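You operate a simulated robot arm through the tools that you are given. There is no shell and no other tool. Be economical: measure what you need, move in short steps, check, and stop when the job is done.

The job below is to be done with a simulated two-armed robot. You get a single attempt, and the scene is never put back.

Task
Switch the lamp off, unplug it, shut the air, vent, and park the hose.
Fine: plug in the grey holder, coupler on the black peg, yellow knob shut.

It is judged by the outcome, as a careful person would: the job done as asked, and still so three seconds after it is handed in. It fails if anything else is knocked over, pushed out of place, dropped, spilled or broken.

Robot
Two 7-joint arms with two-finger parallel grippers on one trunk, on a base that drives. Base frame: it is fixed to the floor where the robot stands at the start and does not move with it; the origin is under the middle of the robot, x ahead of it, y to its left, z up; the surface under the hand at the start is at about z = 860. Readings come in mm, degrees, newtons and seconds.
The left shoulder is at the start at [50, 209, 1421], the right one opposite. With the tool pointing down near the work surface each hand reaches from about 100 to 840 mm from the robot's upright axis, wherever it stands, measured 20 degrees to its own side. Places, roughly: air filter [700, 500, 1100]; black peg on the bench [500, 300, 900]; grey plug holder [500, -100, 900]; lamp switch [500, -200, 900]; red main valve lever [700, 700, 1100]; regulator knob [700, 500, 1200]. Payload 4.4 kg a hand.
Tool frame (each hand has its own): the origin (TCP) lies between the finger pads and is the grasp point; the fingertips stand 23 mm ahead of it; z points along the fingers, y is the line along which they close. Largest opening 94 mm; finger width 38, thickness 10; the body of the gripper, 54 by 96 mm, starts 39 mm behind the TCP.
Orientation is that of the tool frame in the base frame, as a unit quaternion [x, y, z, w]. With the fingers straight down and closing along the base's y, the tool's x points along the base's -x, its y along +y and its z along -z.

Tools
- The arms move only by the tool nudge_tool. It takes "left_plan", "right_plan" or both (then of equal length, played together; a hand with none holds still); each is a list of rows, each a list of 7 numbers: the turn, a rotation vector about the base's x, y, z in degrees, then the shift along the base's x, y, z in mm, then the gripper command, from -1 (shut) to 1 (fully open), values between in proportion. In form: [[wx, wy, wz, x, y, z, gripper], ...]. A call has 1 to 20 rows; each row shifts and turns the commanded pose from where the row before left it. A row lasts 0.2 s, in which the tool goes at most 50 mm and 8.6 degrees; a call with a longer step from one row to the next is refused whole, and so is a gripper value outside its range. A pose out of reach is approached as far as the arm can. The call stops where the force on the tool passes 90 N (or 10 N more than at its start, if that is more) or the arm is blocked; 0.2 s more then pass. Each finger travels about 108 mm/s and halts on what it meets, pressing with about 42 N; the grip force reading is that of the motor and also rises with nothing between the fingers. The clock runs only during rows and for 0.2 s after the last one: add rows that do not move to give the fingers time. The reply holds the time, the measured pose of the TCP, the force on the tool along the base axes, the opening and the grip force, in the units named above and with some noise, with the torque about the TCP (base axes, N m) and any sound that the robot's microphone picked up, and new pictures: "pictures" is both (left out), scene, wrist or none (wrist: the cameras of the hands that moved).
- Cameras (640 x 400 px; columns grow to the right, rows downward): "scene" is now at [144.7, 33.9, 1583.2]; the picture's right is [0.39, -0.92, 0.00], its down [-0.60, -0.26, -0.76] and it looks along [0.69, 0.30, -0.66] (base axes); focal length 262 px, centre (320, 200). "left" rides on the left gripper at [87, -16, -74] in its tool frame; the picture's right is [0.18, 0.98, 0.00], its down [-0.58, 0.11, -0.81] and it looks along [-0.79, 0.15, 0.59] (tool axes); focal length 243 px, centre (320, 200). "right" rides on the right gripper at [86, 16, -74] in its tool frame; the picture's right is [-0.18, 0.98, 0.00], its down [-0.58, -0.11, -0.81] and it looks along [-0.79, -0.15, 0.59] (tool axes); focal length 243 px, centre (320, 200). There is no depth. A picture from a camera that has moved, and an enlarged one, comes with that camera's place and axes in the base frame and with its lens.
- move_column(by): slides the trunk up (or, below 0, down) by that many mm; the arms and the scene camera ride with it, the base frame stays. It gives what a move gives, with no picture.
- steer(legs): drives the robot by 1 to 6 legs, each [ahead, left, turn to the left] in mm, mm and degrees, along the robot's own axes; the way and the turn of a leg run together, so that a leg with both is an arc; at most 1500 mm and 180 degrees a leg. The arms and the cameras ride along, it lands a little off, and it stops where it bumps. It gives what a move gives, and a new picture of the scene camera.
- turn_head(pan, tilt): turns the head with the scene camera to pan (to the left, within 80 degrees either way) and tilt (down, from -29 to 69), counted from straight ahead of the robot. It gives what a move gives, and a new picture of the scene camera.
- enlarge(camera, box): a new picture of the part [left, top, right, bottom] of that camera's present view, enlarged. The clock stands still meanwhile.
- close_job(): hands the job in; it is judged then, once.

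Go step by step. Nothing tells you exact positions but the pictures and the camera data: compare them with the known pose of the tool, close in by small moves and look again before you grip or let go. The budget is 120 turns and 260 pictures, counting those below and the enlarged ones. Unless the task says otherwise, let go and move clear before handing in, and close with one line.

The tools are called as name(argument=value, ...) on one line, values as JSON. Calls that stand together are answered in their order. nudge_tool: Moves the arms, as the interface text tells. Its arguments: {"type":"object","properties":{"left_plan":{"type":"array","items":{"type":"array","items":{"type":"number"}}},"right_plan":{"type":"array","items":{"type":"array","items":{"type":"number"}}},"pictures":{"type":"string","enum":["both","scene","wrist","none"]}},"required":[]} The other tools are called the same way: move_column (by) slides the trunk up or down; steer (legs) drives the base; turn_head (pan, tilt) turns the head that bears the scene camera; enlarge (camera, box) takes an enlarged picture of a part of a camera's view; close_job () hands the job in.

At the start:

```text
clock: 0.0
left_eef_pos: [493.1, 534.3, 1383.0]
left_tool_rot: [-0.001, 1.0, 0.0, 0.0]
left_force: [0.0, -0.6, 0.1]
left_torque: [0.0, -0.01, -0.01]
left_finger_gap: 94.1
left_grasp_force: 0.1
right_eef_pos: [712.4, 23.2, 1343.5]
right_tool_rot: [0.0, 1.0, 0.0, 0.001]
right_force: [-0.5, 0.0, 0.5]
right_torque: [0.02, -0.02, 0.01]
right_finger_gap: 94.0
right_grasp_force: 0.1
trunk travel left (down, up): [-500.0, 63.0]
robot x, y, heading: [1.2, -0.7, -0.1]
head pan, tilt: [23.2, 40.9]
```

scene: 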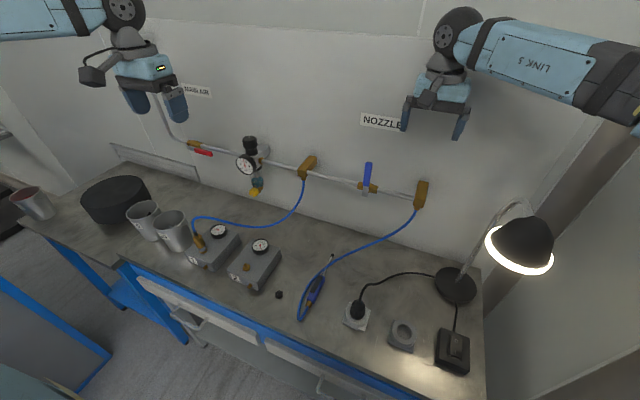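
right: 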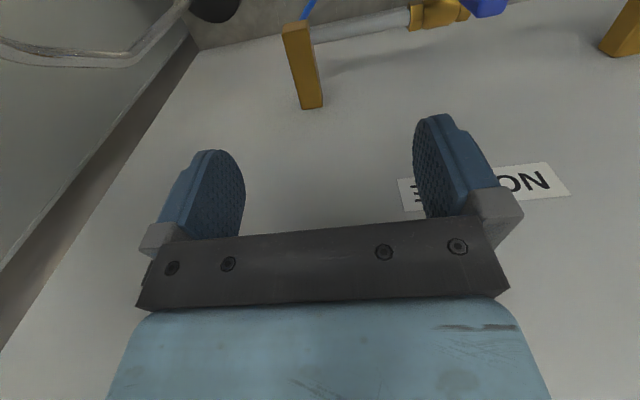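
left: 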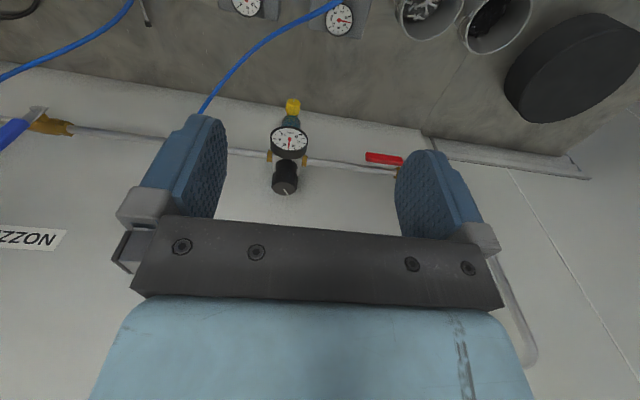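

I see the bench with an air line on the wall, two gauge boxes, a hose coupled to one of them, a lamp with switch and a plug in a socket. I'll look closer first.

enlarge(camera="scene", box=[330, 240, 490, 380])

enlarge(camera="scene", box=[160, 120, 320, 220])

enlarge(camera="scene", box=[170, 200, 340, 320])

```text
2.86 times, centred on (410, 310) of scene
camera zoom: at [144.7, 33.9, 1583.2], right [0.39, -0.92, 0.0], down [-0.6, -0.26, -0.76], along [0.69, 0.3, -0.66], focal length 749 px, centre (63, -114)
```

zoom: 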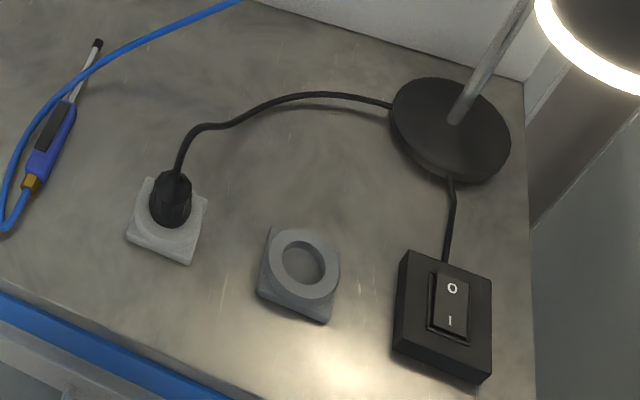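

```text
4.00 times, centred on (240, 170) of scene
camera zoom: at [144.7, 33.9, 1583.2], right [0.39, -0.92, 0.0], down [-0.6, -0.26, -0.76], along [0.69, 0.3, -0.66], focal length 1048 px, centre (640, 320)
```

zoom: 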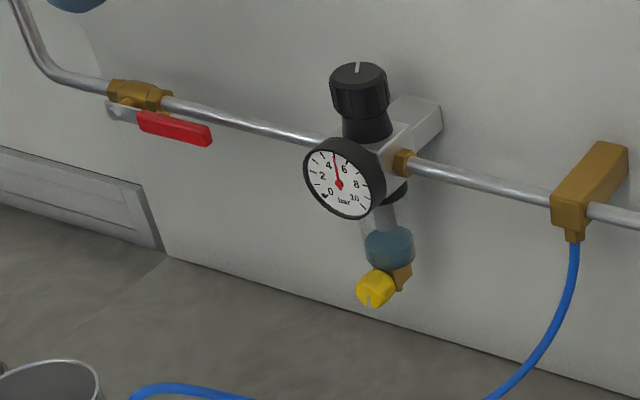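

```text
3.33 times, centred on (255, 260) of scene
camera zoom: at [144.7, 33.9, 1583.2], right [0.39, -0.92, 0.0], down [-0.6, -0.26, -0.76], along [0.69, 0.3, -0.66], focal length 874 px, centre (537, 0)
```

zoom: 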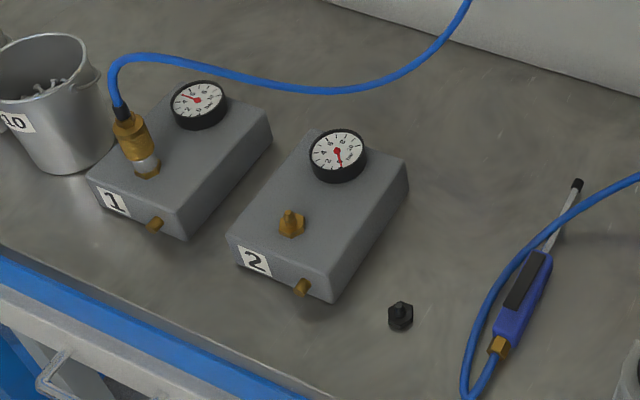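

The layout is clear: rocker at about [500,-170], holder [495,-50], plug [493,74], peg [461,298], coupler [489,596]. I'll bring both hands closer to look.

nudge_tool(right_plan=[[0, 0, 0, -37, -12, -20, 1], [0, 0, 0, -37, -12, -20, 1], [0, 0, 0, -37, -12, -20, 1], [0, 0, 0, -37, -12, -20, 0], [0, 0, 0, -37, -12, -20, -1], [0, 0, 0, -37, -12, -20, -1], [0, 0, 0, -37, -12, -20, -1]], left_plan=[[0, 0, 0, 0, 25, -25, 1], [0, 0, 0, 0, 25, -25, 1], [0, 0, 0, 0, 25, -25, 1], [0, 0, 0, 0, 25, -25, 1], [0, 0, 0, 0, 25, -25, 1], [0, 0, 0, 0, 25, -25, 1], [0, 0, 0, 0, 0, 0, 1]])

```text
clock: 1.8
left_eef_pos: [402.0, 796.6, 1204.7]
left_tool_rot: [-0.051, 0.998, -0.024, 0.009]
left_force: [-1.0, 0.0, -0.9]
left_torque: [-0.02, -0.08, 0.02]
left_finger_gap: 94.4
left_grasp_force: 0.2
right_eef_pos: [427.4, 74.7, 1221.6]
right_tool_rot: [-0.075, 0.997, -0.017, 0.022]
right_force: [-1.0, -0.2, 0.3]
right_torque: [0.0, -0.03, -0.01]
right_finger_gap: 0.0
right_grasp_force: 41.8
trunk travel left (down, up): [-500.0, 63.0]
robot x, y, heading: [-2.8, 25.1, 6.0]
head pan, tilt: [23.2, 40.9]
stopped in row 7 (left hand): the arm was blocked; the commanded pose is now the measured one
camera scene: at [112.0, 131.5, 1580.4], right [0.48, -0.87, 0.05], down [-0.56, -0.35, -0.75], along [0.67, 0.34, -0.66], focal length 262 px, centre (320, 200)
camera right: at [337.9, 79.3, 1292.5], right [0.04, 1.0, -0.03], down [0.55, 0.01, 0.83], along [0.83, -0.05, -0.55], focal length 243 px, centre (320, 200)
camera left: at [316.0, 774.2, 1277.1], right [-0.28, 0.96, -0.05], down [0.55, 0.2, 0.81], along [0.79, 0.2, -0.58], focal length 243 px, centre (320, 200)
```

scene: 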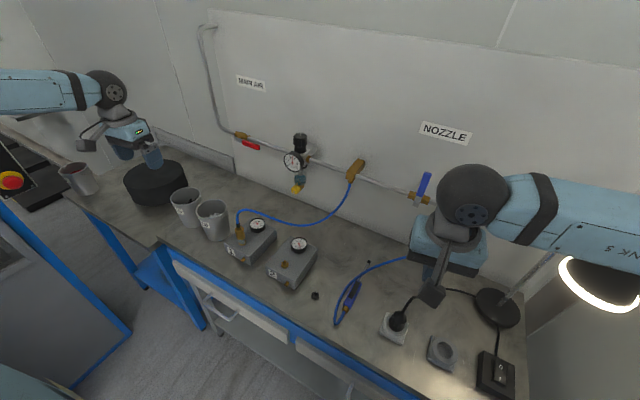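
right: 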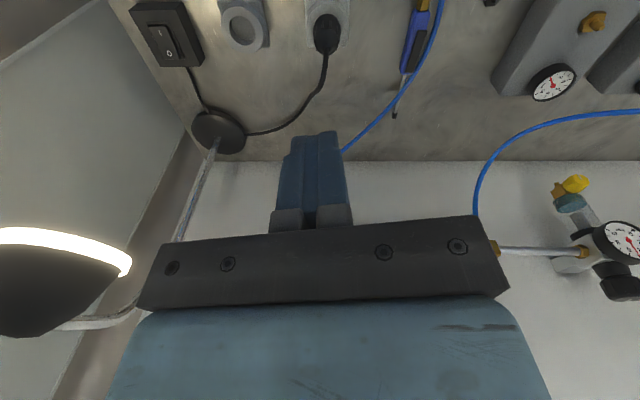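
left: 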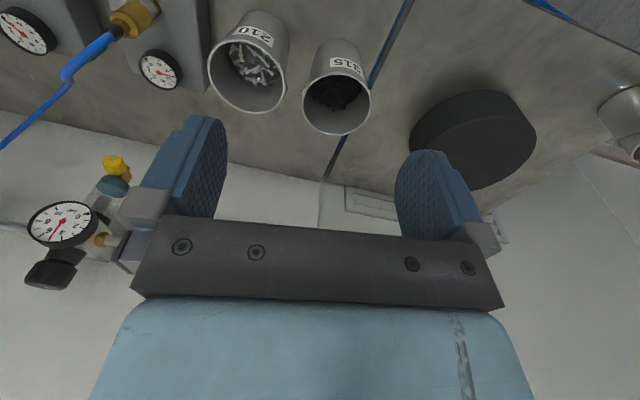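

The base has shifted and tilted left: most likely the right elbow pushed against the right-hand wall as it drew in. I'll back the right hand out and look.

nudge_tool(right_plan=[[0, 0, 0, 37, 0, 20, -1], [0, 0, 0, 37, 0, 20, -1], [0, 0, 0, 37, 0, 20, -1], [0, 0, 0, 37, 0, 20, -1], [0, 0, 0, 37, 0, 20, -1]], pictures="none")

turn_head(pan=-60, tilt=30)

```text
clock: 3.2
left_eef_pos: [420.3, 767.4, 1222.3]
left_tool_rot: [-0.052, 0.999, -0.009, 0.001]
left_force: [-1.5, 0.5, 0.3]
left_torque: [-0.02, -0.06, 0.02]
left_finger_gap: 94.3
left_grasp_force: 0.1
right_eef_pos: [629.5, 57.1, 1308.1]
right_tool_rot: [-0.078, 0.997, -0.006, 0.004]
right_force: [0.0, 0.7, 0.0]
right_torque: [0.01, -0.01, 0.02]
right_finger_gap: 0.0
right_grasp_force: 42.2
trunk travel left (down, up): [-500.0, 63.0]
robot x, y, heading: [-0.3, 20.7, 5.8]
head pan, tilt: [23.2, 40.9]
stopped in row 5 (right hand): the arm was blocked; the commanded pose is now the measured one
```

```text
clock: 4.8
left_eef_pos: [425.7, 770.0, 1214.7]
left_tool_rot: [-0.049, 0.999, -0.01, -0.001]
left_force: [0.1, -0.4, -0.4]
left_torque: [0.0, 0.01, 0.01]
left_finger_gap: 94.2
left_grasp_force: 0.0
right_eef_pos: [632.1, 54.4, 1305.7]
right_tool_rot: [-0.075, 0.997, -0.009, 0.005]
right_force: [0.5, 0.1, 0.0]
right_torque: [-0.01, 0.01, 0.0]
right_finger_gap: 0.0
right_grasp_force: 41.6
trunk travel left (down, up): [-500.0, 63.0]
robot x, y, heading: [1.2, 19.2, 5.5]
head pan, tilt: [-60.0, 30.0]
camera scene: at [119.7, -16.7, 1601.4], right [-0.81, -0.58, 0.01], down [-0.29, 0.39, -0.88], along [0.5, -0.72, -0.48], focal length 262 px, centre (320, 200)
```

scene: 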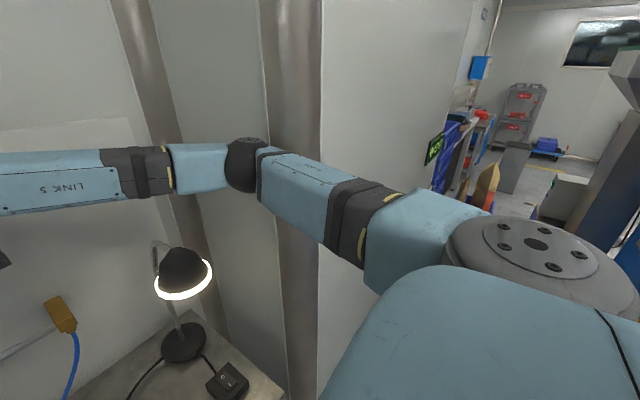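

The right elbow is close against the right-hand wall, so I'll stand further left. First a look at the floor on the left.

turn_head(pan=70, tilt=45)

```text
clock: 6.9
left_eef_pos: [425.8, 770.1, 1214.5]
left_tool_rot: [-0.048, 0.999, -0.011, -0.001]
left_force: [0.8, -0.4, 0.5]
left_torque: [0.0, 0.04, 0.02]
left_finger_gap: 94.2
left_grasp_force: 0.0
right_eef_pos: [632.2, 52.4, 1306.7]
right_tool_rot: [-0.073, 0.997, -0.008, 0.005]
right_force: [-0.7, 0.2, 0.4]
right_torque: [-0.01, -0.02, 0.02]
right_finger_gap: 0.0
right_grasp_force: 42.8
trunk travel left (down, up): [-500.0, 63.0]
robot x, y, heading: [1.6, 20.7, 5.6]
head pan, tilt: [70.0, 45.0]
camera scene: at [87.2, 135.2, 1575.2], right [0.97, -0.25, 0.01], down [-0.18, -0.7, -0.69], along [0.18, 0.67, -0.72], focal length 262 px, centre (320, 200)
```

scene: 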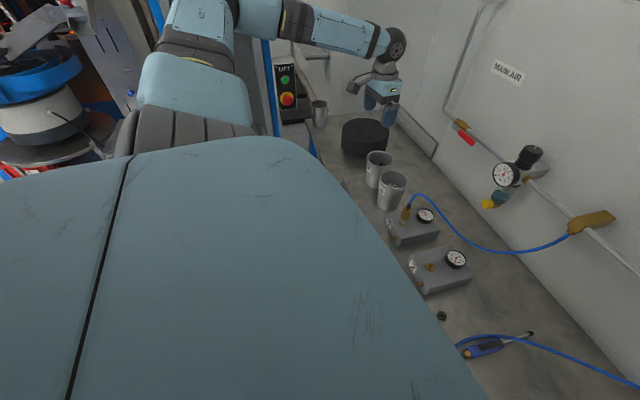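

There is room to the left (the panel appears to stand beyond the bench end). I'll drive left about 200 mm and turn back straight.

steer(legs=[[0, 100, 0], [0, 130, -5.6]])

turn_head(pan=-50, tilt=40)

```text
clock: 7.5
left_eef_pos: [416.5, 766.4, 1222.8]
left_tool_rot: [-0.053, 0.999, -0.006, 0.002]
left_force: [0.1, 0.2, -0.3]
left_torque: [-0.01, -0.02, -0.01]
left_finger_gap: 94.1
left_grasp_force: 0.0
right_eef_pos: [626.2, 57.9, 1311.6]
right_tool_rot: [-0.084, 0.996, -0.004, 0.009]
right_force: [-0.6, 0.6, -0.2]
right_torque: [-0.05, -0.01, -0.02]
right_finger_gap: 0.0
right_grasp_force: 41.8
trunk travel left (down, up): [-500.0, 63.0]
robot x, y, heading: [-1.5, 25.5, 5.9]
head pan, tilt: [70.0, 45.0]
stopped in leg 1: the robot was blocked; the commanded pose is now the measured one
camera scene: at [81.8, 126.1, 1576.2], right [0.97, -0.24, 0.01], down [-0.17, -0.7, -0.7], along [0.17, 0.68, -0.72], focal length 262 px, centre (320, 200)
```

scene: 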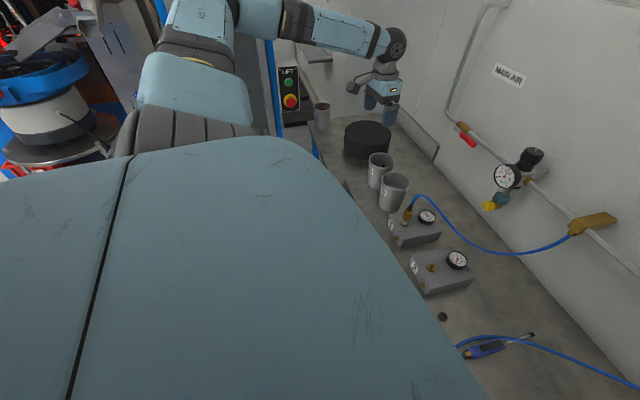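

```text
clock: 9.5
left_eef_pos: [422.4, 767.3, 1219.9]
left_tool_rot: [-0.052, 0.999, -0.008, 0.001]
left_force: [0.5, 0.7, 0.2]
left_torque: [0.0, 0.03, 0.0]
left_finger_gap: 93.7
left_grasp_force: 0.1
right_eef_pos: [628.9, 57.0, 1309.3]
right_tool_rot: [-0.08, 0.997, -0.006, 0.007]
right_force: [0.3, 0.8, -0.9]
right_torque: [0.01, 0.0, -0.02]
right_finger_gap: 0.0
right_grasp_force: 42.3
trunk travel left (down, up): [-500.0, 63.0]
robot x, y, heading: [-3.1, 21.1, 5.9]
head pan, tilt: [-50.0, 40.0]
camera scene: at [125.6, -8.6, 1585.5], right [-0.7, -0.72, 0.01], down [-0.46, 0.44, -0.77], along [0.55, -0.54, -0.63], focal length 262 px, centre (320, 200)
```

scene: 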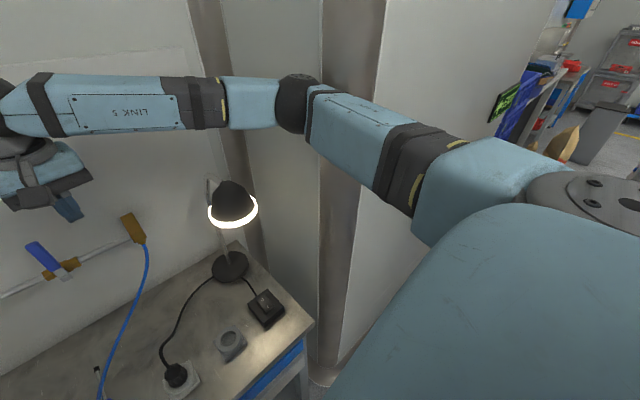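

Driving left is blocked; I need to see whether the left elbow is touching something.

turn_head(pan=80, tilt=20)

```text
clock: 11.7
left_eef_pos: [422.7, 767.3, 1219.9]
left_tool_rot: [-0.051, 0.999, -0.008, 0.0]
left_force: [0.1, -0.3, -1.0]
left_torque: [-0.01, -0.01, -0.03]
left_finger_gap: 94.2
left_grasp_force: 0.1
right_eef_pos: [628.5, 57.1, 1307.7]
right_tool_rot: [-0.081, 0.997, -0.006, 0.007]
right_force: [-0.3, -0.4, -0.1]
right_torque: [0.0, -0.01, 0.03]
right_finger_gap: 0.0
right_grasp_force: 42.0
trunk travel left (down, up): [-500.0, 63.0]
robot x, y, heading: [-0.8, 23.7, 5.9]
head pan, tilt: [80.0, 20.0]
camera scene: at [71.5, 144.0, 1614.2], right [1.0, -0.07, 0.0], down [-0.02, -0.36, -0.93], along [0.07, 0.93, -0.36], focal length 262 px, centre (320, 200)
```

scene: 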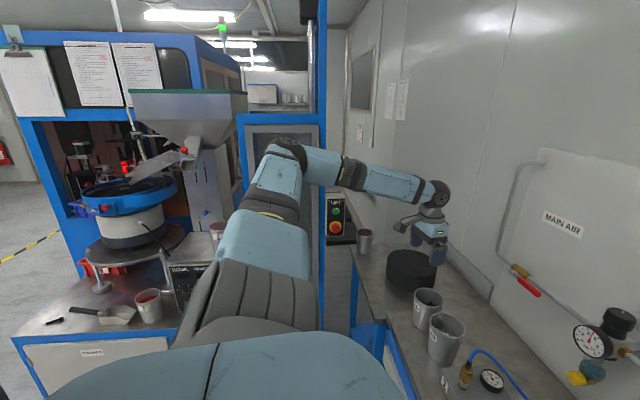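

The robot was wedged between the machine on the left (left elbow) and the wall on the right. I'll return both hands to their starting poses to tuck the elbows in.

nudge_tool(right_plan=[[0, 0, 0, 13, -5, 6, -1], [0, 0, 0, 13, -5, 6, -1], [0, 0, 0, 13, -5, 6, -1], [0, 0, 0, 13, -5, 6, -1], [0, 0, 0, 13, -5, 6, -1], [0, 0, 0, 13, -5, 6, -1]], left_plan=[[0, 0, 0, 12, -38, 27, 1], [0, 0, 0, 12, -38, 27, 1], [0, 0, 0, 12, -38, 27, 1], [0, 0, 0, 12, -38, 27, 1], [0, 0, 0, 12, -38, 27, 1], [0, 0, 0, 12, -38, 27, 1]], pictures="scene")

```text
clock: 13.1
left_eef_pos: [503.0, 532.7, 1387.7]
left_tool_rot: [-0.051, 0.999, -0.005, -0.003]
left_force: [0.0, -0.3, 0.4]
left_torque: [-0.02, -0.01, -0.02]
left_finger_gap: 93.8
left_grasp_force: 0.0
right_eef_pos: [715.1, 17.7, 1341.6]
right_tool_rot: [-0.078, 0.997, -0.001, 0.003]
right_force: [-0.3, -1.0, -0.3]
right_torque: [0.02, 0.05, -0.02]
right_finger_gap: 0.0
right_grasp_force: 42.2
trunk travel left (down, up): [-500.0, 63.0]
robot x, y, heading: [-0.0, 23.4, 5.6]
head pan, tilt: [80.0, 20.0]
camera scene: at [82.3, 133.5, 1614.8], right [1.0, -0.07, -0.01], down [-0.03, -0.35, -0.94], along [0.07, 0.93, -0.35], focal length 262 px, centre (320, 200)
```

scene: 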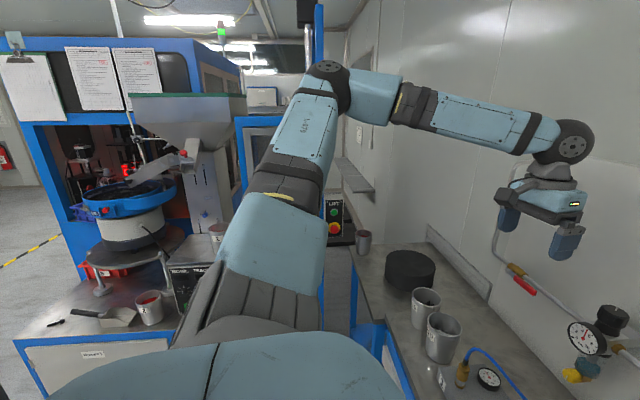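

Both arms are free again. I'll straighten up and step back from the bench, so that the arms work more stretched with the elbows in.

steer(legs=[[0, 0, -5.6], [-150, 0, 0], [0, 100, 0]])

turn_head(pan=-20, tilt=40)

```text
clock: 14.1
left_eef_pos: [535.3, 513.3, 1385.5]
left_tool_rot: [-0.019, 1.0, -0.008, -0.002]
left_force: [-1.5, -0.3, 0.7]
left_torque: [0.02, -0.08, 0.02]
left_finger_gap: 93.9
left_grasp_force: 0.1
right_eef_pos: [705.3, 10.9, 1339.8]
right_tool_rot: [-0.068, 0.998, -0.009, 0.002]
right_force: [0.3, -0.1, 0.5]
right_torque: [-0.01, -0.02, -0.02]
right_finger_gap: 0.4
right_grasp_force: 41.4
trunk travel left (down, up): [-500.0, 63.0]
robot x, y, heading: [2.3, 24.5, 2.2]
head pan, tilt: [80.0, 20.0]
stopped in leg 1: the robot was blocked; the commanded pose is now the measured one
camera scene: at [90.0, 142.8, 1614.5], right [0.99, -0.14, 0.0], down [-0.05, -0.35, -0.93], along [0.13, 0.93, -0.36], focal length 262 px, centre (320, 200)
```

scene: 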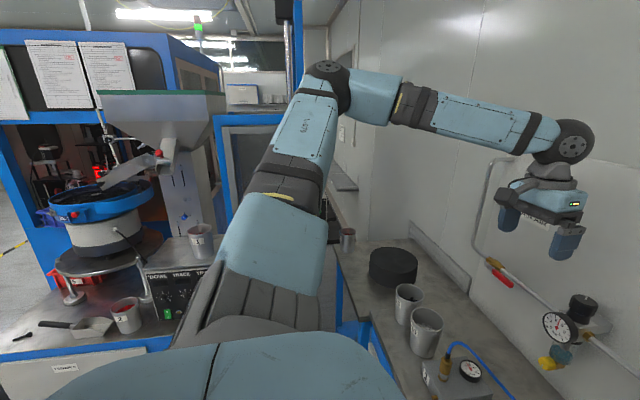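

```text
clock: 15.8
left_eef_pos: [539.5, 514.5, 1380.7]
left_tool_rot: [-0.018, 1.0, -0.009, -0.004]
left_force: [0.1, -0.4, -0.4]
left_torque: [-0.02, -0.04, 0.03]
left_finger_gap: 93.9
left_grasp_force: 0.1
right_eef_pos: [708.8, 9.7, 1338.2]
right_tool_rot: [-0.064, 0.998, -0.009, 0.001]
right_force: [-0.5, 0.2, -0.4]
right_torque: [-0.03, 0.02, -0.01]
right_finger_gap: 0.0
right_grasp_force: 41.8
trunk travel left (down, up): [-500.0, 63.0]
robot x, y, heading: [0.3, 24.9, 2.0]
head pan, tilt: [-20.0, 40.0]
camera scene: at [160.5, 27.2, 1583.6], right [-0.31, -0.95, 0.02], down [-0.62, 0.18, -0.76], along [0.72, -0.25, -0.64], focal length 262 px, centre (320, 200)
```

scene: 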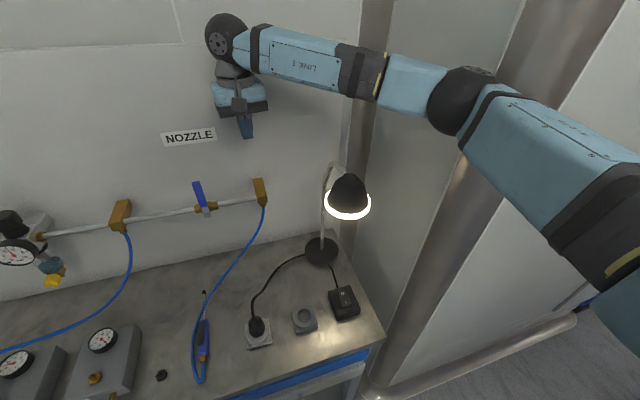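

Turning right pressed the right elbow onto the wall; left side is now free, so I move left first, then back.

steer(legs=[[0, 100, 0], [-150, 0, -2]])

```text
clock: 18.5
left_eef_pos: [410.7, 575.8, 1394.3]
left_tool_rot: [-0.002, 1.0, 0.0, -0.001]
left_force: [0.9, 0.3, -0.3]
left_torque: [0.01, 0.0, -0.02]
left_finger_gap: 93.9
left_grasp_force: 0.2
right_eef_pos: [566.3, 62.2, 1343.9]
right_tool_rot: [-0.043, 0.999, 0.0, 0.007]
right_force: [-0.3, 0.5, -0.2]
right_torque: [0.02, 0.03, -0.01]
right_finger_gap: 0.2
right_grasp_force: 41.8
trunk travel left (down, up): [-500.0, 63.0]
robot x, y, heading: [-130.1, 130.3, 0.2]
head pan, tilt: [-20.0, 40.0]
stopped in leg 2: the robot was blocked; the commanded pose is now the measured one
camera scene: at [15.1, 98.1, 1584.6], right [-0.34, -0.94, 0.0], down [-0.6, 0.22, -0.77], along [0.72, -0.26, -0.64], focal length 262 px, centre (320, 200)
```

scene: 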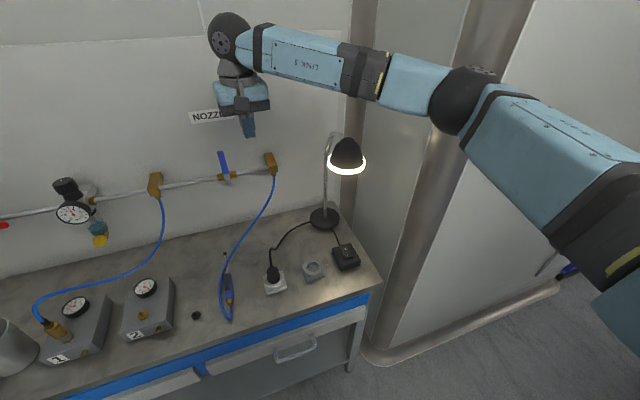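

The robot now stands upright at (-130, 130). A little further left for more elbow clearance on the right.

steer(legs=[[0, 60, 0]])

```text
clock: 19.7
left_eef_pos: [410.5, 633.9, 1394.2]
left_tool_rot: [-0.002, 1.0, 0.0, 0.0]
left_force: [-0.6, -0.4, 0.6]
left_torque: [0.0, 0.0, -0.02]
left_finger_gap: 94.0
left_grasp_force: 0.1
right_eef_pos: [565.7, 119.9, 1343.4]
right_tool_rot: [-0.043, 0.999, 0.001, 0.007]
right_force: [0.0, 0.0, 0.5]
right_torque: [-0.02, 0.02, -0.03]
right_finger_gap: 0.0
right_grasp_force: 41.8
trunk travel left (down, up): [-500.0, 63.0]
robot x, y, heading: [-131.1, 186.2, 0.1]
head pan, tilt: [-20.0, 40.0]
camera scene: at [15.0, 155.8, 1584.5], right [-0.34, -0.94, 0.0], down [-0.6, 0.22, -0.77], along [0.72, -0.26, -0.64], focal length 262 px, centre (320, 200)
```

scene: 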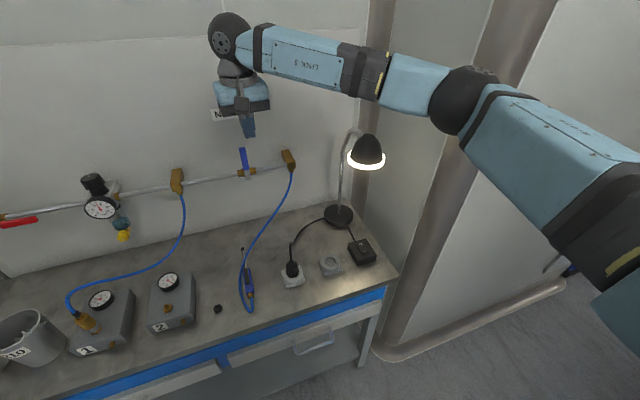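

The lamp shade triangulates to about [580,-191,1188], radius ~55, so I'll approach the switch from in front with the hand tilted, staying below and in front of the shade.

nudge_tool(right_plan=[[0, -8.2, -1.6, -20, -32, -28, -1], [0, -8.2, -1.6, -20, -32, -28, -1], [0, -8.2, -1.6, -20, -32, -28, -1], [0, 0, 0, -20, -32, -28, -1], [0, 0, 0, -20, -32, -28, -1], [0, 0, 0, -20, -32, -28, -1], [0, 0, 0, -20, -32, -28, -1]])

```text
clock: 21.3
left_eef_pos: [408.8, 633.0, 1396.1]
left_tool_rot: [-0.002, 1.0, 0.001, 0.001]
left_force: [0.8, -0.2, 0.0]
left_torque: [0.01, -0.01, 0.0]
left_finger_gap: 94.1
left_grasp_force: 0.0
right_eef_pos: [426.9, -106.7, 1148.3]
right_tool_rot: [0.0, 0.975, -0.008, 0.22]
right_force: [0.7, 0.3, -0.3]
right_torque: [0.02, 0.01, 0.0]
right_finger_gap: 0.0
right_grasp_force: 41.9
trunk travel left (down, up): [-500.0, 63.0]
robot x, y, heading: [-132.8, 187.6, 0.1]
head pan, tilt: [-20.0, 40.0]
camera scene: at [13.5, 154.3, 1584.7], right [-0.34, -0.94, 0.0], down [-0.6, 0.22, -0.77], along [0.72, -0.26, -0.64], focal length 262 px, centre (320, 200)
camera right: at [319.3, -89.9, 1178.2], right [0.17, 0.98, 0.06], down [0.18, -0.09, 0.98], along [0.97, -0.15, -0.19], focal length 243 px, centre (320, 200)
```

scene: 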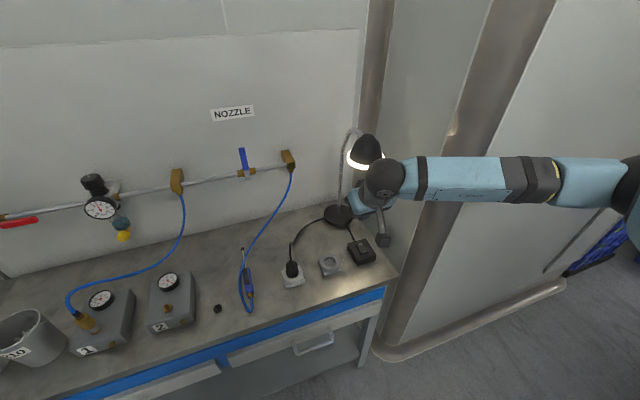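
right: 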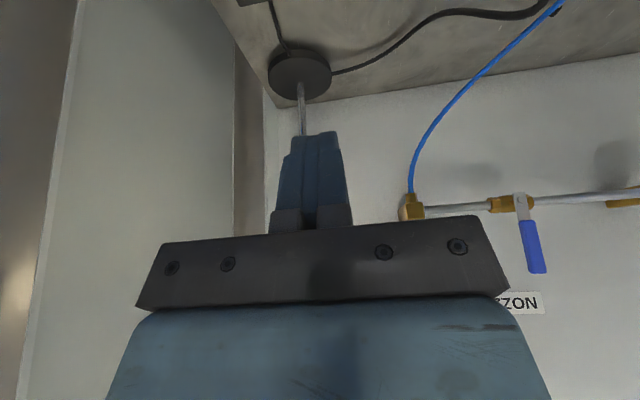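

enlarge(camera="scene", box=[270, 180, 430, 280])

```text
4.00 times, centred on (350, 230) of scene
camera zoom: at [13.5, 154.3, 1584.7], right [-0.34, -0.94, 0.0], down [-0.6, 0.22, -0.77], along [0.72, -0.26, -0.64], focal length 1048 px, centre (200, 80)
```

zoom: 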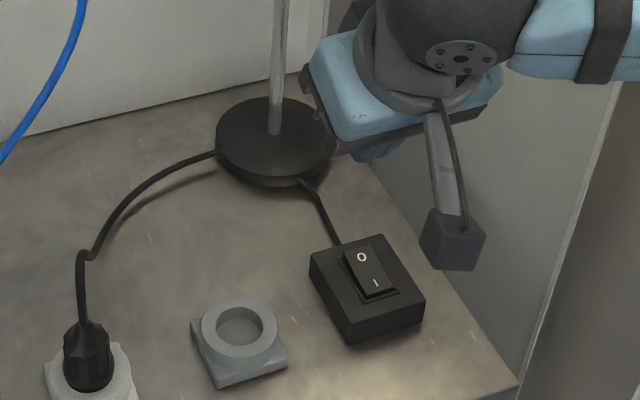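

The rocker centre comes to about (501,-172,900) with O at the far end (x≈513). I'll go to just above the O end.

nudge_tool(right_plan=[[0, 0, 0, 18, -13, -36, -1], [0, 0, 0, 18, -13, -36, -1], [0, 0, 0, 18, -13, -36, -1], [0, 0, 0, 18, -13, -36, -1], [0, 0, 0, 19, -13, -36, -1]], pictures="wrist")

enlarge(camera="scene", box=[270, 180, 430, 280])

```text
clock: 22.5
left_eef_pos: [411.1, 634.9, 1394.3]
left_tool_rot: [-0.001, 1.0, 0.0, 0.001]
left_force: [0.8, 0.3, 0.1]
left_torque: [0.0, 0.01, 0.0]
left_finger_gap: 94.0
left_grasp_force: 0.0
right_eef_pos: [517.5, -171.1, 969.2]
right_tool_rot: [-0.001, 0.976, -0.009, 0.22]
right_force: [-0.1, 0.0, -0.8]
right_torque: [0.0, 0.04, -0.02]
right_finger_gap: 0.0
right_grasp_force: 41.7
trunk travel left (down, up): [-500.0, 63.0]
robot x, y, heading: [-133.7, 183.3, 0.0]
head pan, tilt: [-20.0, 40.0]
camera right: at [408.1, -154.4, 999.3], right [0.17, 0.98, 0.06], down [0.18, -0.09, 0.98], along [0.97, -0.15, -0.19], focal length 243 px, centre (320, 200)
```

right: 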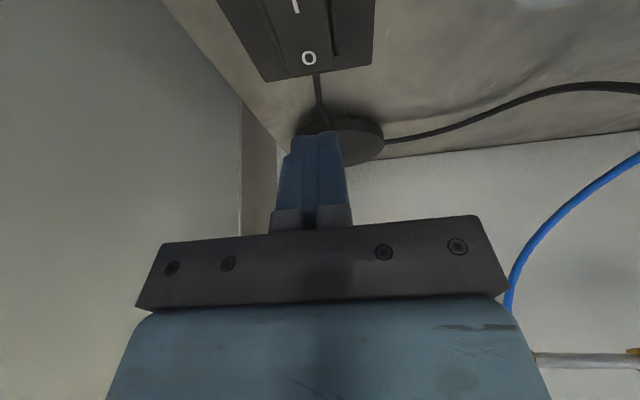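

```text
4.00 times, centred on (350, 230) of scene
camera zoom: at [15.7, 156.1, 1584.5], right [-0.34, -0.94, 0.0], down [-0.6, 0.22, -0.77], along [0.72, -0.26, -0.64], focal length 1048 px, centre (200, 80)
```

zoom: 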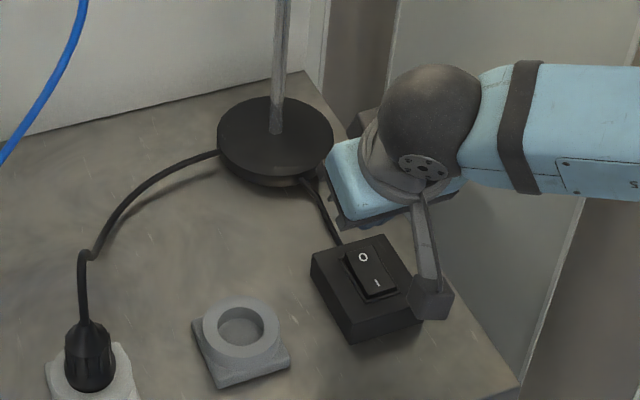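

Position confirmed over O by the wrist camera (O at ~(516,-173)). Pressing down gently.

nudge_tool(right_plan=[[0, 0, 0, 1, -1, -13, -1], [0, 0, 0, 1, -1, -13, -1], [0, 0, 0, 0, 0, -6, -1], [0, 0, 0, 0, 0, -6, -1], [0, 0, 0, 0, 0, -4, -1], [0, 0, 0, 0, 0, -4, -1]], pictures="scene")

```text
clock: 23.9
left_eef_pos: [407.9, 635.7, 1396.2]
left_tool_rot: [-0.001, 1.0, -0.001, 0.002]
left_force: [-0.3, -0.4, -0.3]
left_torque: [-0.01, 0.0, -0.02]
left_finger_gap: 94.0
left_grasp_force: 0.1
right_eef_pos: [519.3, -170.2, 926.9]
right_tool_rot: [0.0, 0.975, -0.01, 0.223]
right_force: [-1.7, -6.2, 29.2]
right_torque: [-0.1, 0.23, 0.31]
right_finger_gap: 0.0
right_grasp_force: 42.3
trunk travel left (down, up): [-500.0, 63.0]
robot x, y, heading: [-133.0, 184.4, -0.2]
head pan, tilt: [-20.0, 40.0]
camera scene: at [10.5, 157.9, 1585.6], right [-0.34, -0.94, 0.0], down [-0.6, 0.22, -0.77], along [0.72, -0.26, -0.64], focal length 262 px, centre (320, 200)
```

scene: 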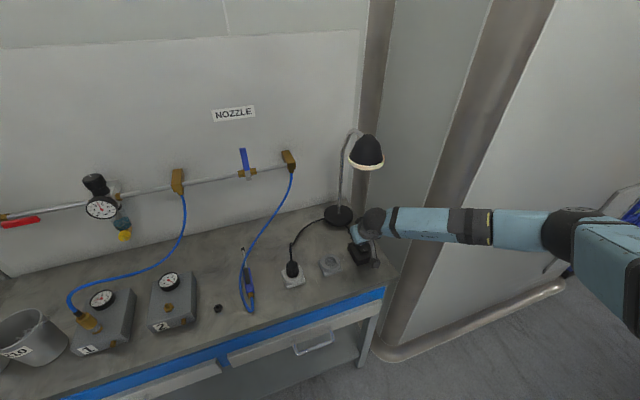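

The lamp is off. I lift away and move over the plug, opening the gripper.

nudge_tool(right_plan=[[0, 0, 0, -4, 0, 40, -1], [0, 0, 0, -4, 0, 40, -1], [0, 0, 0, -4, 40, 5, -1], [0, 0, 0, -4, 40, 5, -1], [0, 0, 0, -4, 41, 5, -1], [0, 6.4, 0, -4, 41, 5, 0], [0, 6.4, 0, 0, 41, 5, 0.6], [0, 6.4, 0, 0, 41, 0, 0.6], [0, 6.4, 0, 0, 0, 0, 0.6]])

enlarge(camera="scene", box=[270, 210, 430, 310])

```text
clock: 25.9
left_eef_pos: [411.0, 634.3, 1393.5]
left_tool_rot: [0.0, 1.0, 0.0, -0.001]
left_force: [0.6, 0.3, -0.4]
left_torque: [-0.01, -0.03, -0.01]
left_finger_gap: 94.1
left_grasp_force: 0.1
right_eef_pos: [494.2, 73.5, 1026.6]
right_tool_rot: [-0.003, 1.0, -0.008, -0.004]
right_force: [0.6, 0.2, 0.6]
right_torque: [0.01, -0.04, 0.02]
right_finger_gap: 75.2
right_grasp_force: 0.2
trunk travel left (down, up): [-500.0, 63.0]
robot x, y, heading: [-131.6, 185.4, 0.2]
head pan, tilt: [-20.0, 40.0]
camera scene: at [15.0, 156.0, 1584.5], right [-0.34, -0.94, 0.0], down [-0.6, 0.22, -0.77], along [0.72, -0.26, -0.64], focal length 262 px, centre (320, 200)
camera right: at [410.2, 88.5, 1102.3], right [0.18, 0.98, -0.02], down [0.59, -0.09, 0.8], along [0.79, -0.15, -0.59], focal length 243 px, centre (320, 200)
```

scene: 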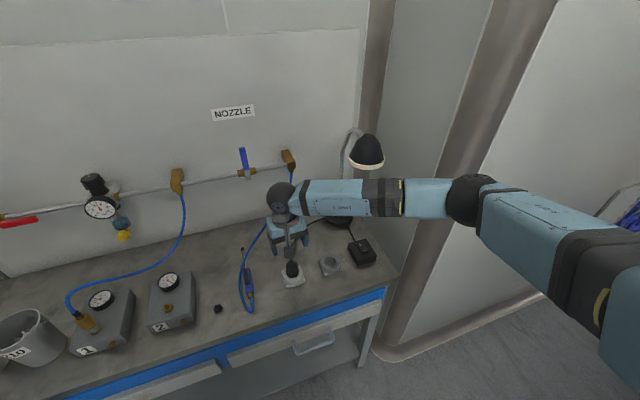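
right: 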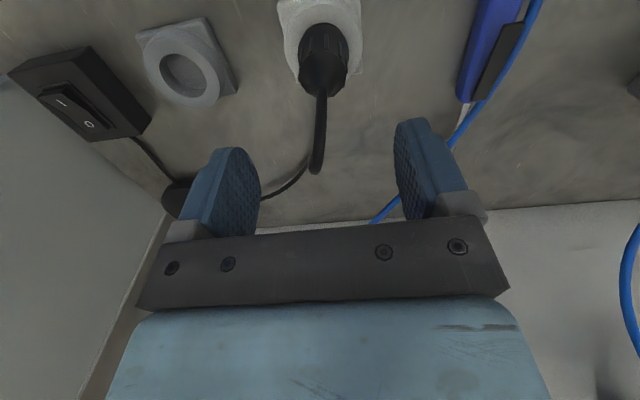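

```text
4.00 times, centred on (350, 260) of scene
camera zoom: at [15.0, 156.0, 1584.5], right [-0.34, -0.94, 0.0], down [-0.6, 0.22, -0.77], along [0.72, -0.26, -0.64], focal length 1048 px, centre (200, -40)
```

zoom: 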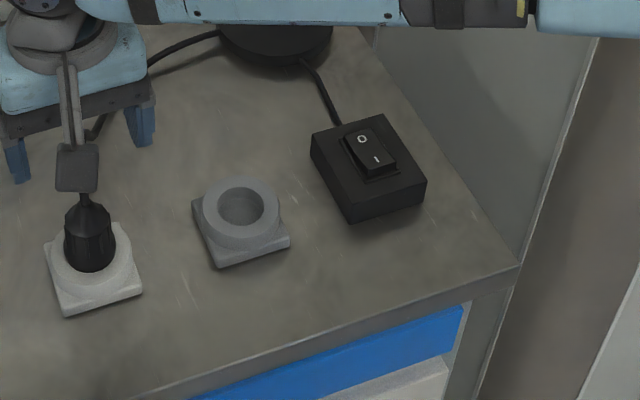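

Plug axis at (493,73), body z≈892–937. I tilt the hand so the palm clears the cable and descend around it.

nudge_tool(right_plan=[[0, -8.3, 0, 0, 0, 0, 0.6], [0, -8.3, 0, 0, 0, 0, 0.6], [0, -8.3, 0, 0, 0, 0, 0.6], [0, 0, 0, -1, 0, -34, 0.6], [0, 0, 0, 0, 0, -34, 0.6], [0, 0, 0, 0, 0, -34, 0.6], [0, 0, 0, 0, 0, 0, 0.6]], pictures="wrist")

enlarge(camera="scene", box=[250, 210, 350, 310])

```text
clock: 27.5
left_eef_pos: [410.6, 632.7, 1394.4]
left_tool_rot: [-0.002, 1.0, 0.0, 0.0]
left_force: [0.0, -0.1, 0.2]
left_torque: [0.0, 0.02, -0.01]
left_finger_gap: 94.3
left_grasp_force: 0.1
right_eef_pos: [492.7, 72.4, 925.7]
right_tool_rot: [-0.001, 0.977, -0.009, 0.213]
right_force: [0.3, 0.5, 0.6]
right_torque: [-0.02, 0.01, 0.0]
right_finger_gap: 75.4
right_grasp_force: 0.0
trunk travel left (down, up): [-500.0, 63.0]
robot x, y, heading: [-130.7, 182.4, 0.4]
head pan, tilt: [-20.0, 40.0]
camera right: at [384.6, 89.5, 957.2], right [0.17, 0.98, 0.06], down [0.19, -0.09, 0.98], along [0.97, -0.15, -0.2], focal length 243 px, centre (320, 200)
```

right: 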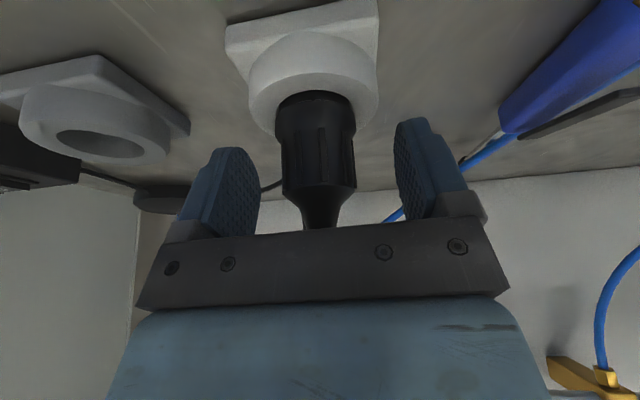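

```text
4.00 times, centred on (300, 260) of scene
camera zoom: at [14.5, 156.7, 1584.6], right [-0.34, -0.94, 0.0], down [-0.6, 0.22, -0.77], along [0.72, -0.26, -0.64], focal length 1048 px, centre (400, -40)
```

zoom: 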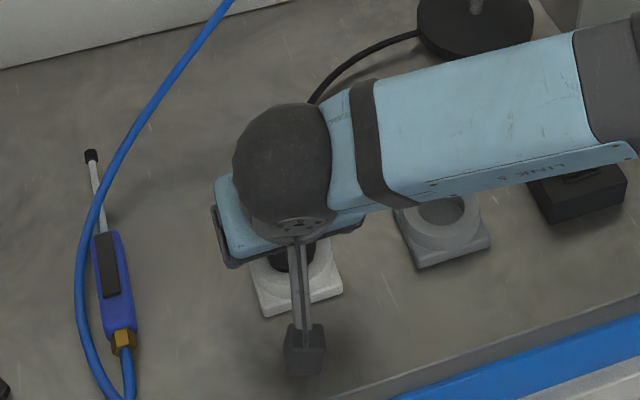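

The plug sits between the pads. Gripping, then pulling straight up.

nudge_tool(right_plan=[[0, 0, 0, 0, 0, 0, -1], [0, 0, 0, 0, 0, 0, -1], [0, 0, 0, 0, 0, 0, -1], [0, 0, 0, 0, 0, 0, -1]], pictures="none")

nudge_tool(right_plan=[[0, 0, 0, 0, 0, 10, -1], [0, 0, 0, 0, 0, 10, -1], [0, 0, 0, 0, 0, 15, -1], [0, 0, 0, 0, 0, 15, -1], [0, 0, 0, 0, 0, 15, -1]])

```text
clock: 28.5
left_eef_pos: [410.3, 635.1, 1394.6]
left_tool_rot: [-0.002, 1.0, -0.001, 0.0]
left_force: [-0.1, -0.2, 1.0]
left_torque: [0.0, 0.02, -0.02]
left_finger_gap: 94.1
left_grasp_force: 0.0
right_eef_pos: [493.1, 73.5, 926.1]
right_tool_rot: [-0.001, 0.977, -0.009, 0.213]
right_force: [-1.1, -1.2, -1.6]
right_torque: [-0.02, 0.07, 0.04]
right_finger_gap: 37.8
right_grasp_force: 41.7
trunk travel left (down, up): [-500.0, 63.0]
robot x, y, heading: [-129.6, 184.6, 0.1]
head pan, tilt: [-20.0, 40.0]
```

```text
clock: 29.7
left_eef_pos: [409.6, 634.6, 1393.9]
left_tool_rot: [-0.002, 1.0, 0.0, -0.001]
left_force: [0.1, -0.2, 0.2]
left_torque: [0.03, -0.01, 0.05]
left_finger_gap: 94.1
left_grasp_force: 0.0
right_eef_pos: [494.2, 72.4, 989.7]
right_tool_rot: [-0.002, 0.977, -0.01, 0.213]
right_force: [-0.4, 0.4, -0.2]
right_torque: [-0.01, 0.0, -0.01]
right_finger_gap: 31.7
right_grasp_force: 41.8
trunk travel left (down, up): [-500.0, 63.0]
robot x, y, heading: [-131.4, 183.1, 0.0]
head pan, tilt: [-20.0, 40.0]
camera scene: at [14.5, 156.7, 1584.6], right [-0.34, -0.94, 0.0], down [-0.6, 0.22, -0.77], along [0.72, -0.26, -0.64], focal length 262 px, centre (320, 200)
camera right: at [385.7, 89.4, 1021.9], right [0.17, 0.98, 0.06], down [0.19, -0.09, 0.98], along [0.97, -0.15, -0.21], focal length 243 px, centre (320, 200)
```

scene: 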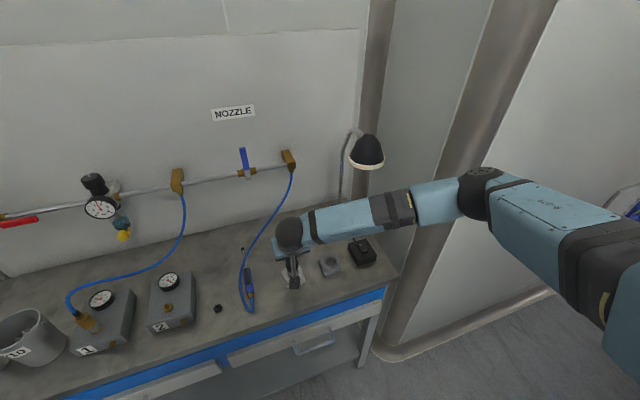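
right: 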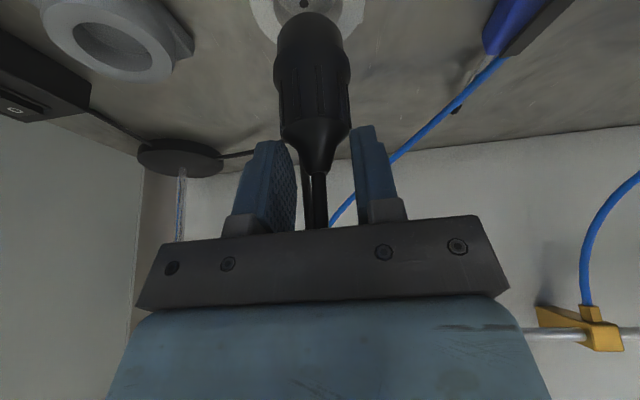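

enlarge(camera="right", box=[220, 0, 420, 240])

enlarge(camera="scene", box=[250, 210, 350, 310])

```text
1.67 times, centred on (320, 120) of right
camera zoom: at [385.7, 89.4, 1021.9], right [0.17, 0.98, 0.06], down [0.19, -0.09, 0.98], along [0.97, -0.15, -0.21], focal length 404 px, centre (320, 333)
```

zoom: 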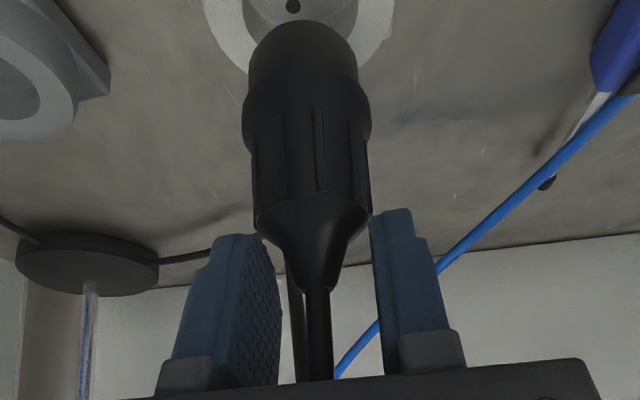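

```text
4.00 times, centred on (300, 260) of scene
camera zoom: at [14.5, 156.7, 1584.6], right [-0.34, -0.94, 0.0], down [-0.6, 0.22, -0.77], along [0.72, -0.26, -0.64], focal length 1048 px, centre (400, -40)
```

zoom: 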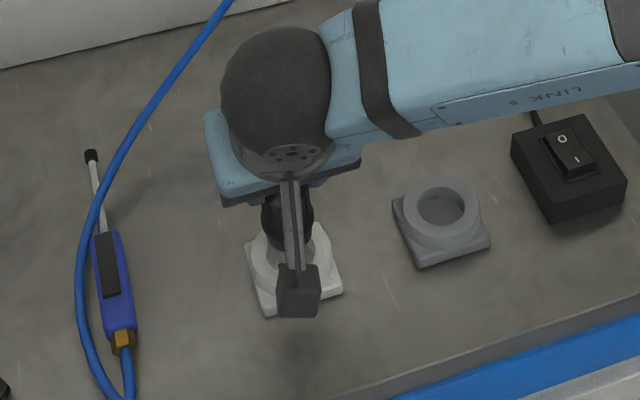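

The plug came out but slid to the pads' tips, a weak hold. I'll lower it back into the socket and regrip lower, then pull more slowly.

nudge_tool(right_plan=[[0, 0, 0, 0, 0, -10, -1], [0, 0, 0, 0, 0, -10, -1], [0, 0, 0, 0, 0, -8, -1], [0, 0, 0, 0, 0, -6, -1], [0, 0, 0, 0, 0, -4, -1]], pictures="wrist")

```text
clock: 30.9
left_eef_pos: [407.3, 633.9, 1396.9]
left_tool_rot: [-0.001, 1.0, 0.0, 0.002]
left_force: [-0.5, 0.1, -0.7]
left_torque: [0.0, -0.02, 0.03]
left_finger_gap: 94.0
left_grasp_force: 0.0
right_eef_pos: [493.7, 72.6, 955.4]
right_tool_rot: [0.0, 0.976, -0.009, 0.216]
right_force: [-3.8, -7.7, 26.7]
right_torque: [-0.34, 1.04, -0.06]
right_finger_gap: 31.4
right_grasp_force: 41.8
trunk travel left (down, up): [-500.0, 63.0]
robot x, y, heading: [-132.3, 185.6, -0.0]
head pan, tilt: [-20.0, 40.0]
camera right: at [385.3, 89.0, 987.0], right [0.17, 0.98, 0.06], down [0.19, -0.09, 0.98], along [0.97, -0.16, -0.2], focal length 243 px, centre (320, 200)
```

right: 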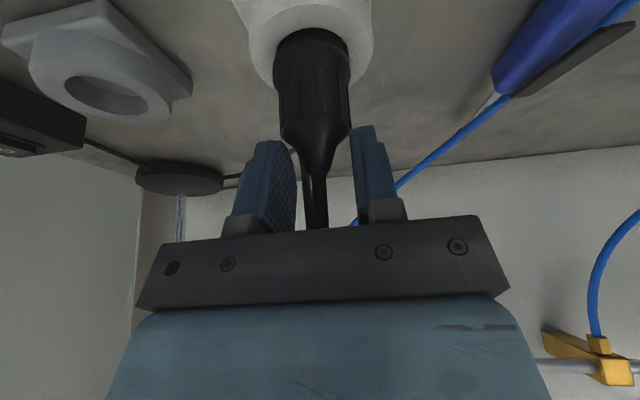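

It is back in the socket. Opening, descending lower, regripping.

nudge_tool(right_plan=[[0, 0, 0, 0, 0, 0, 0.5], [0, 0, 0, 0, 0, 0, 0.5], [0, 0, 0, 0, 0, -13, 0.5], [0, 0, 0, 0, 0, -13, 0.5], [0, 0, 0, 0, 0, -11, 0.5], [0, 0, 0, 0, 0, 0, -1], [0, 0, 0, 0, 0, 0, -1], [0, 0, 0, 0, 0, 0, -1], [0, 0, 0, 0, 0, 0, -1]], pictures="wrist")

```text
clock: 32.9
left_eef_pos: [409.3, 633.6, 1393.9]
left_tool_rot: [-0.001, 1.0, 0.0, 0.001]
left_force: [0.4, 0.1, 0.7]
left_torque: [0.0, 0.0, -0.01]
left_finger_gap: 94.0
left_grasp_force: 0.1
right_eef_pos: [493.0, 72.9, 914.1]
right_tool_rot: [-0.001, 0.977, -0.01, 0.213]
right_force: [-2.7, -1.6, 2.0]
right_torque: [-0.39, 0.01, 0.32]
right_finger_gap: 57.2
right_grasp_force: 44.9
trunk travel left (down, up): [-500.0, 63.0]
robot x, y, heading: [-133.9, 186.5, -0.1]
head pan, tilt: [-20.0, 40.0]
camera right: at [385.4, 89.5, 946.4], right [0.17, 0.98, 0.06], down [0.19, -0.09, 0.98], along [0.97, -0.15, -0.2], focal length 243 px, centre (320, 200)
```

right: 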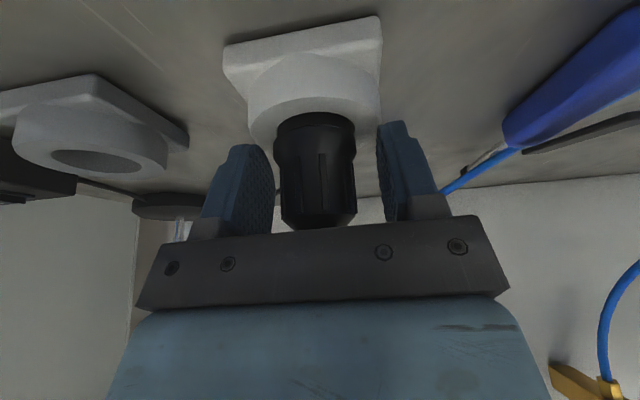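

The tips caught the socket's collar (57 mm). Opening, raising 7 mm and gripping again.

nudge_tool(right_plan=[[0, 0, 0, 0, 0, 0, 0.5], [0, 0, 0, 0, 0, 0, 0.5], [0, 0, 0, 0, 0, 7, 0.5], [0, 0, 0, 0, 0, 0, -1], [0, 0, 0, 0, 0, 0, -1], [0, 0, 0, 0, 0, 0, -1], [0, 0, 0, 0, 0, 0, -1]], pictures="wrist")

```text
clock: 34.5
left_eef_pos: [409.8, 633.1, 1395.1]
left_tool_rot: [-0.001, 1.0, 0.001, 0.0]
left_force: [-0.4, 0.0, -1.4]
left_torque: [0.04, -0.02, 0.02]
left_finger_gap: 94.0
left_grasp_force: 0.1
right_eef_pos: [493.5, 71.7, 921.5]
right_tool_rot: [0.0, 0.977, -0.009, 0.212]
right_force: [-0.7, -9.1, -0.1]
right_torque: [-0.33, 0.01, -0.19]
right_finger_gap: 38.1
right_grasp_force: 41.5
trunk travel left (down, up): [-500.0, 63.0]
robot x, y, heading: [-129.7, 180.3, 0.3]
head pan, tilt: [-20.0, 40.0]
camera right: at [385.5, 88.6, 953.2], right [0.17, 0.98, 0.06], down [0.19, -0.09, 0.98], along [0.97, -0.16, -0.21], focal length 243 px, centre (320, 200)
```

right: 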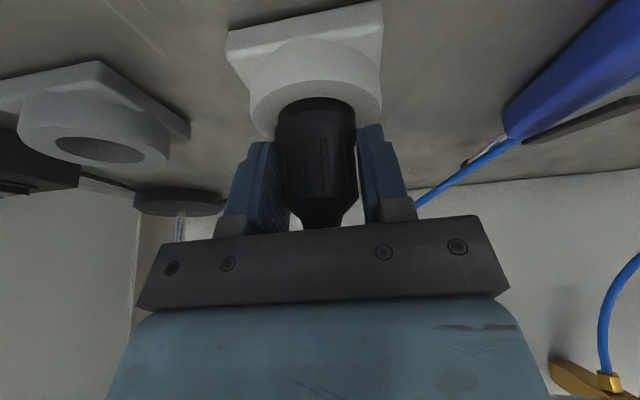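

Deep grip now. Pulling slowly.

nudge_tool(right_plan=[[0, 0, 0, 0, 1, 3, -1], [0, 0, 0, 0, 0, 3, -1], [0, 0, 0, 0, 0, 3, -1], [0, 0, 0, 0, 0, 3, -1], [0, 0, 0, 0, 0, 3, -1], [0, 0, 0, 0, 0, 3, -1], [0, 0, 0, 0, 0, 3, -1], [0, 0, 0, 0, 0, 3, -1]], pictures="wrist")

```text
clock: 36.3
left_eef_pos: [410.2, 635.6, 1393.2]
left_tool_rot: [-0.002, 1.0, 0.001, 0.0]
left_force: [0.8, 0.2, 0.1]
left_torque: [-0.01, 0.01, -0.01]
left_finger_gap: 94.1
left_grasp_force: 0.1
right_eef_pos: [493.3, 74.9, 945.6]
right_tool_rot: [-0.002, 0.977, -0.009, 0.212]
right_force: [-0.2, -0.5, -0.6]
right_torque: [0.04, 0.0, -0.02]
right_finger_gap: 38.3
right_grasp_force: 41.5
trunk travel left (down, up): [-500.0, 63.0]
robot x, y, heading: [-129.1, 183.7, 0.3]
head pan, tilt: [-20.0, 40.0]
camera right: at [385.5, 90.9, 977.8], right [0.17, 0.98, 0.06], down [0.19, -0.09, 0.98], along [0.97, -0.15, -0.21], focal length 243 px, centre (320, 200)
```

right: 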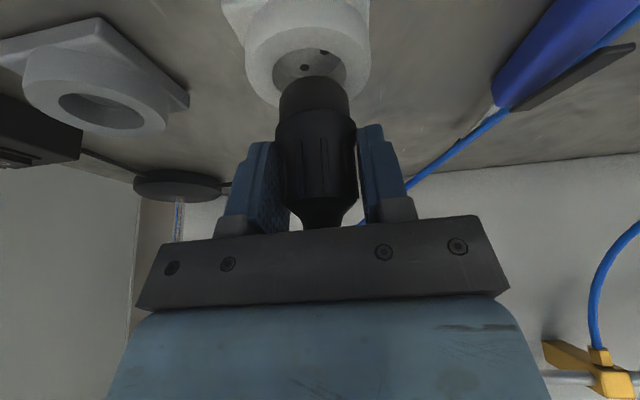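

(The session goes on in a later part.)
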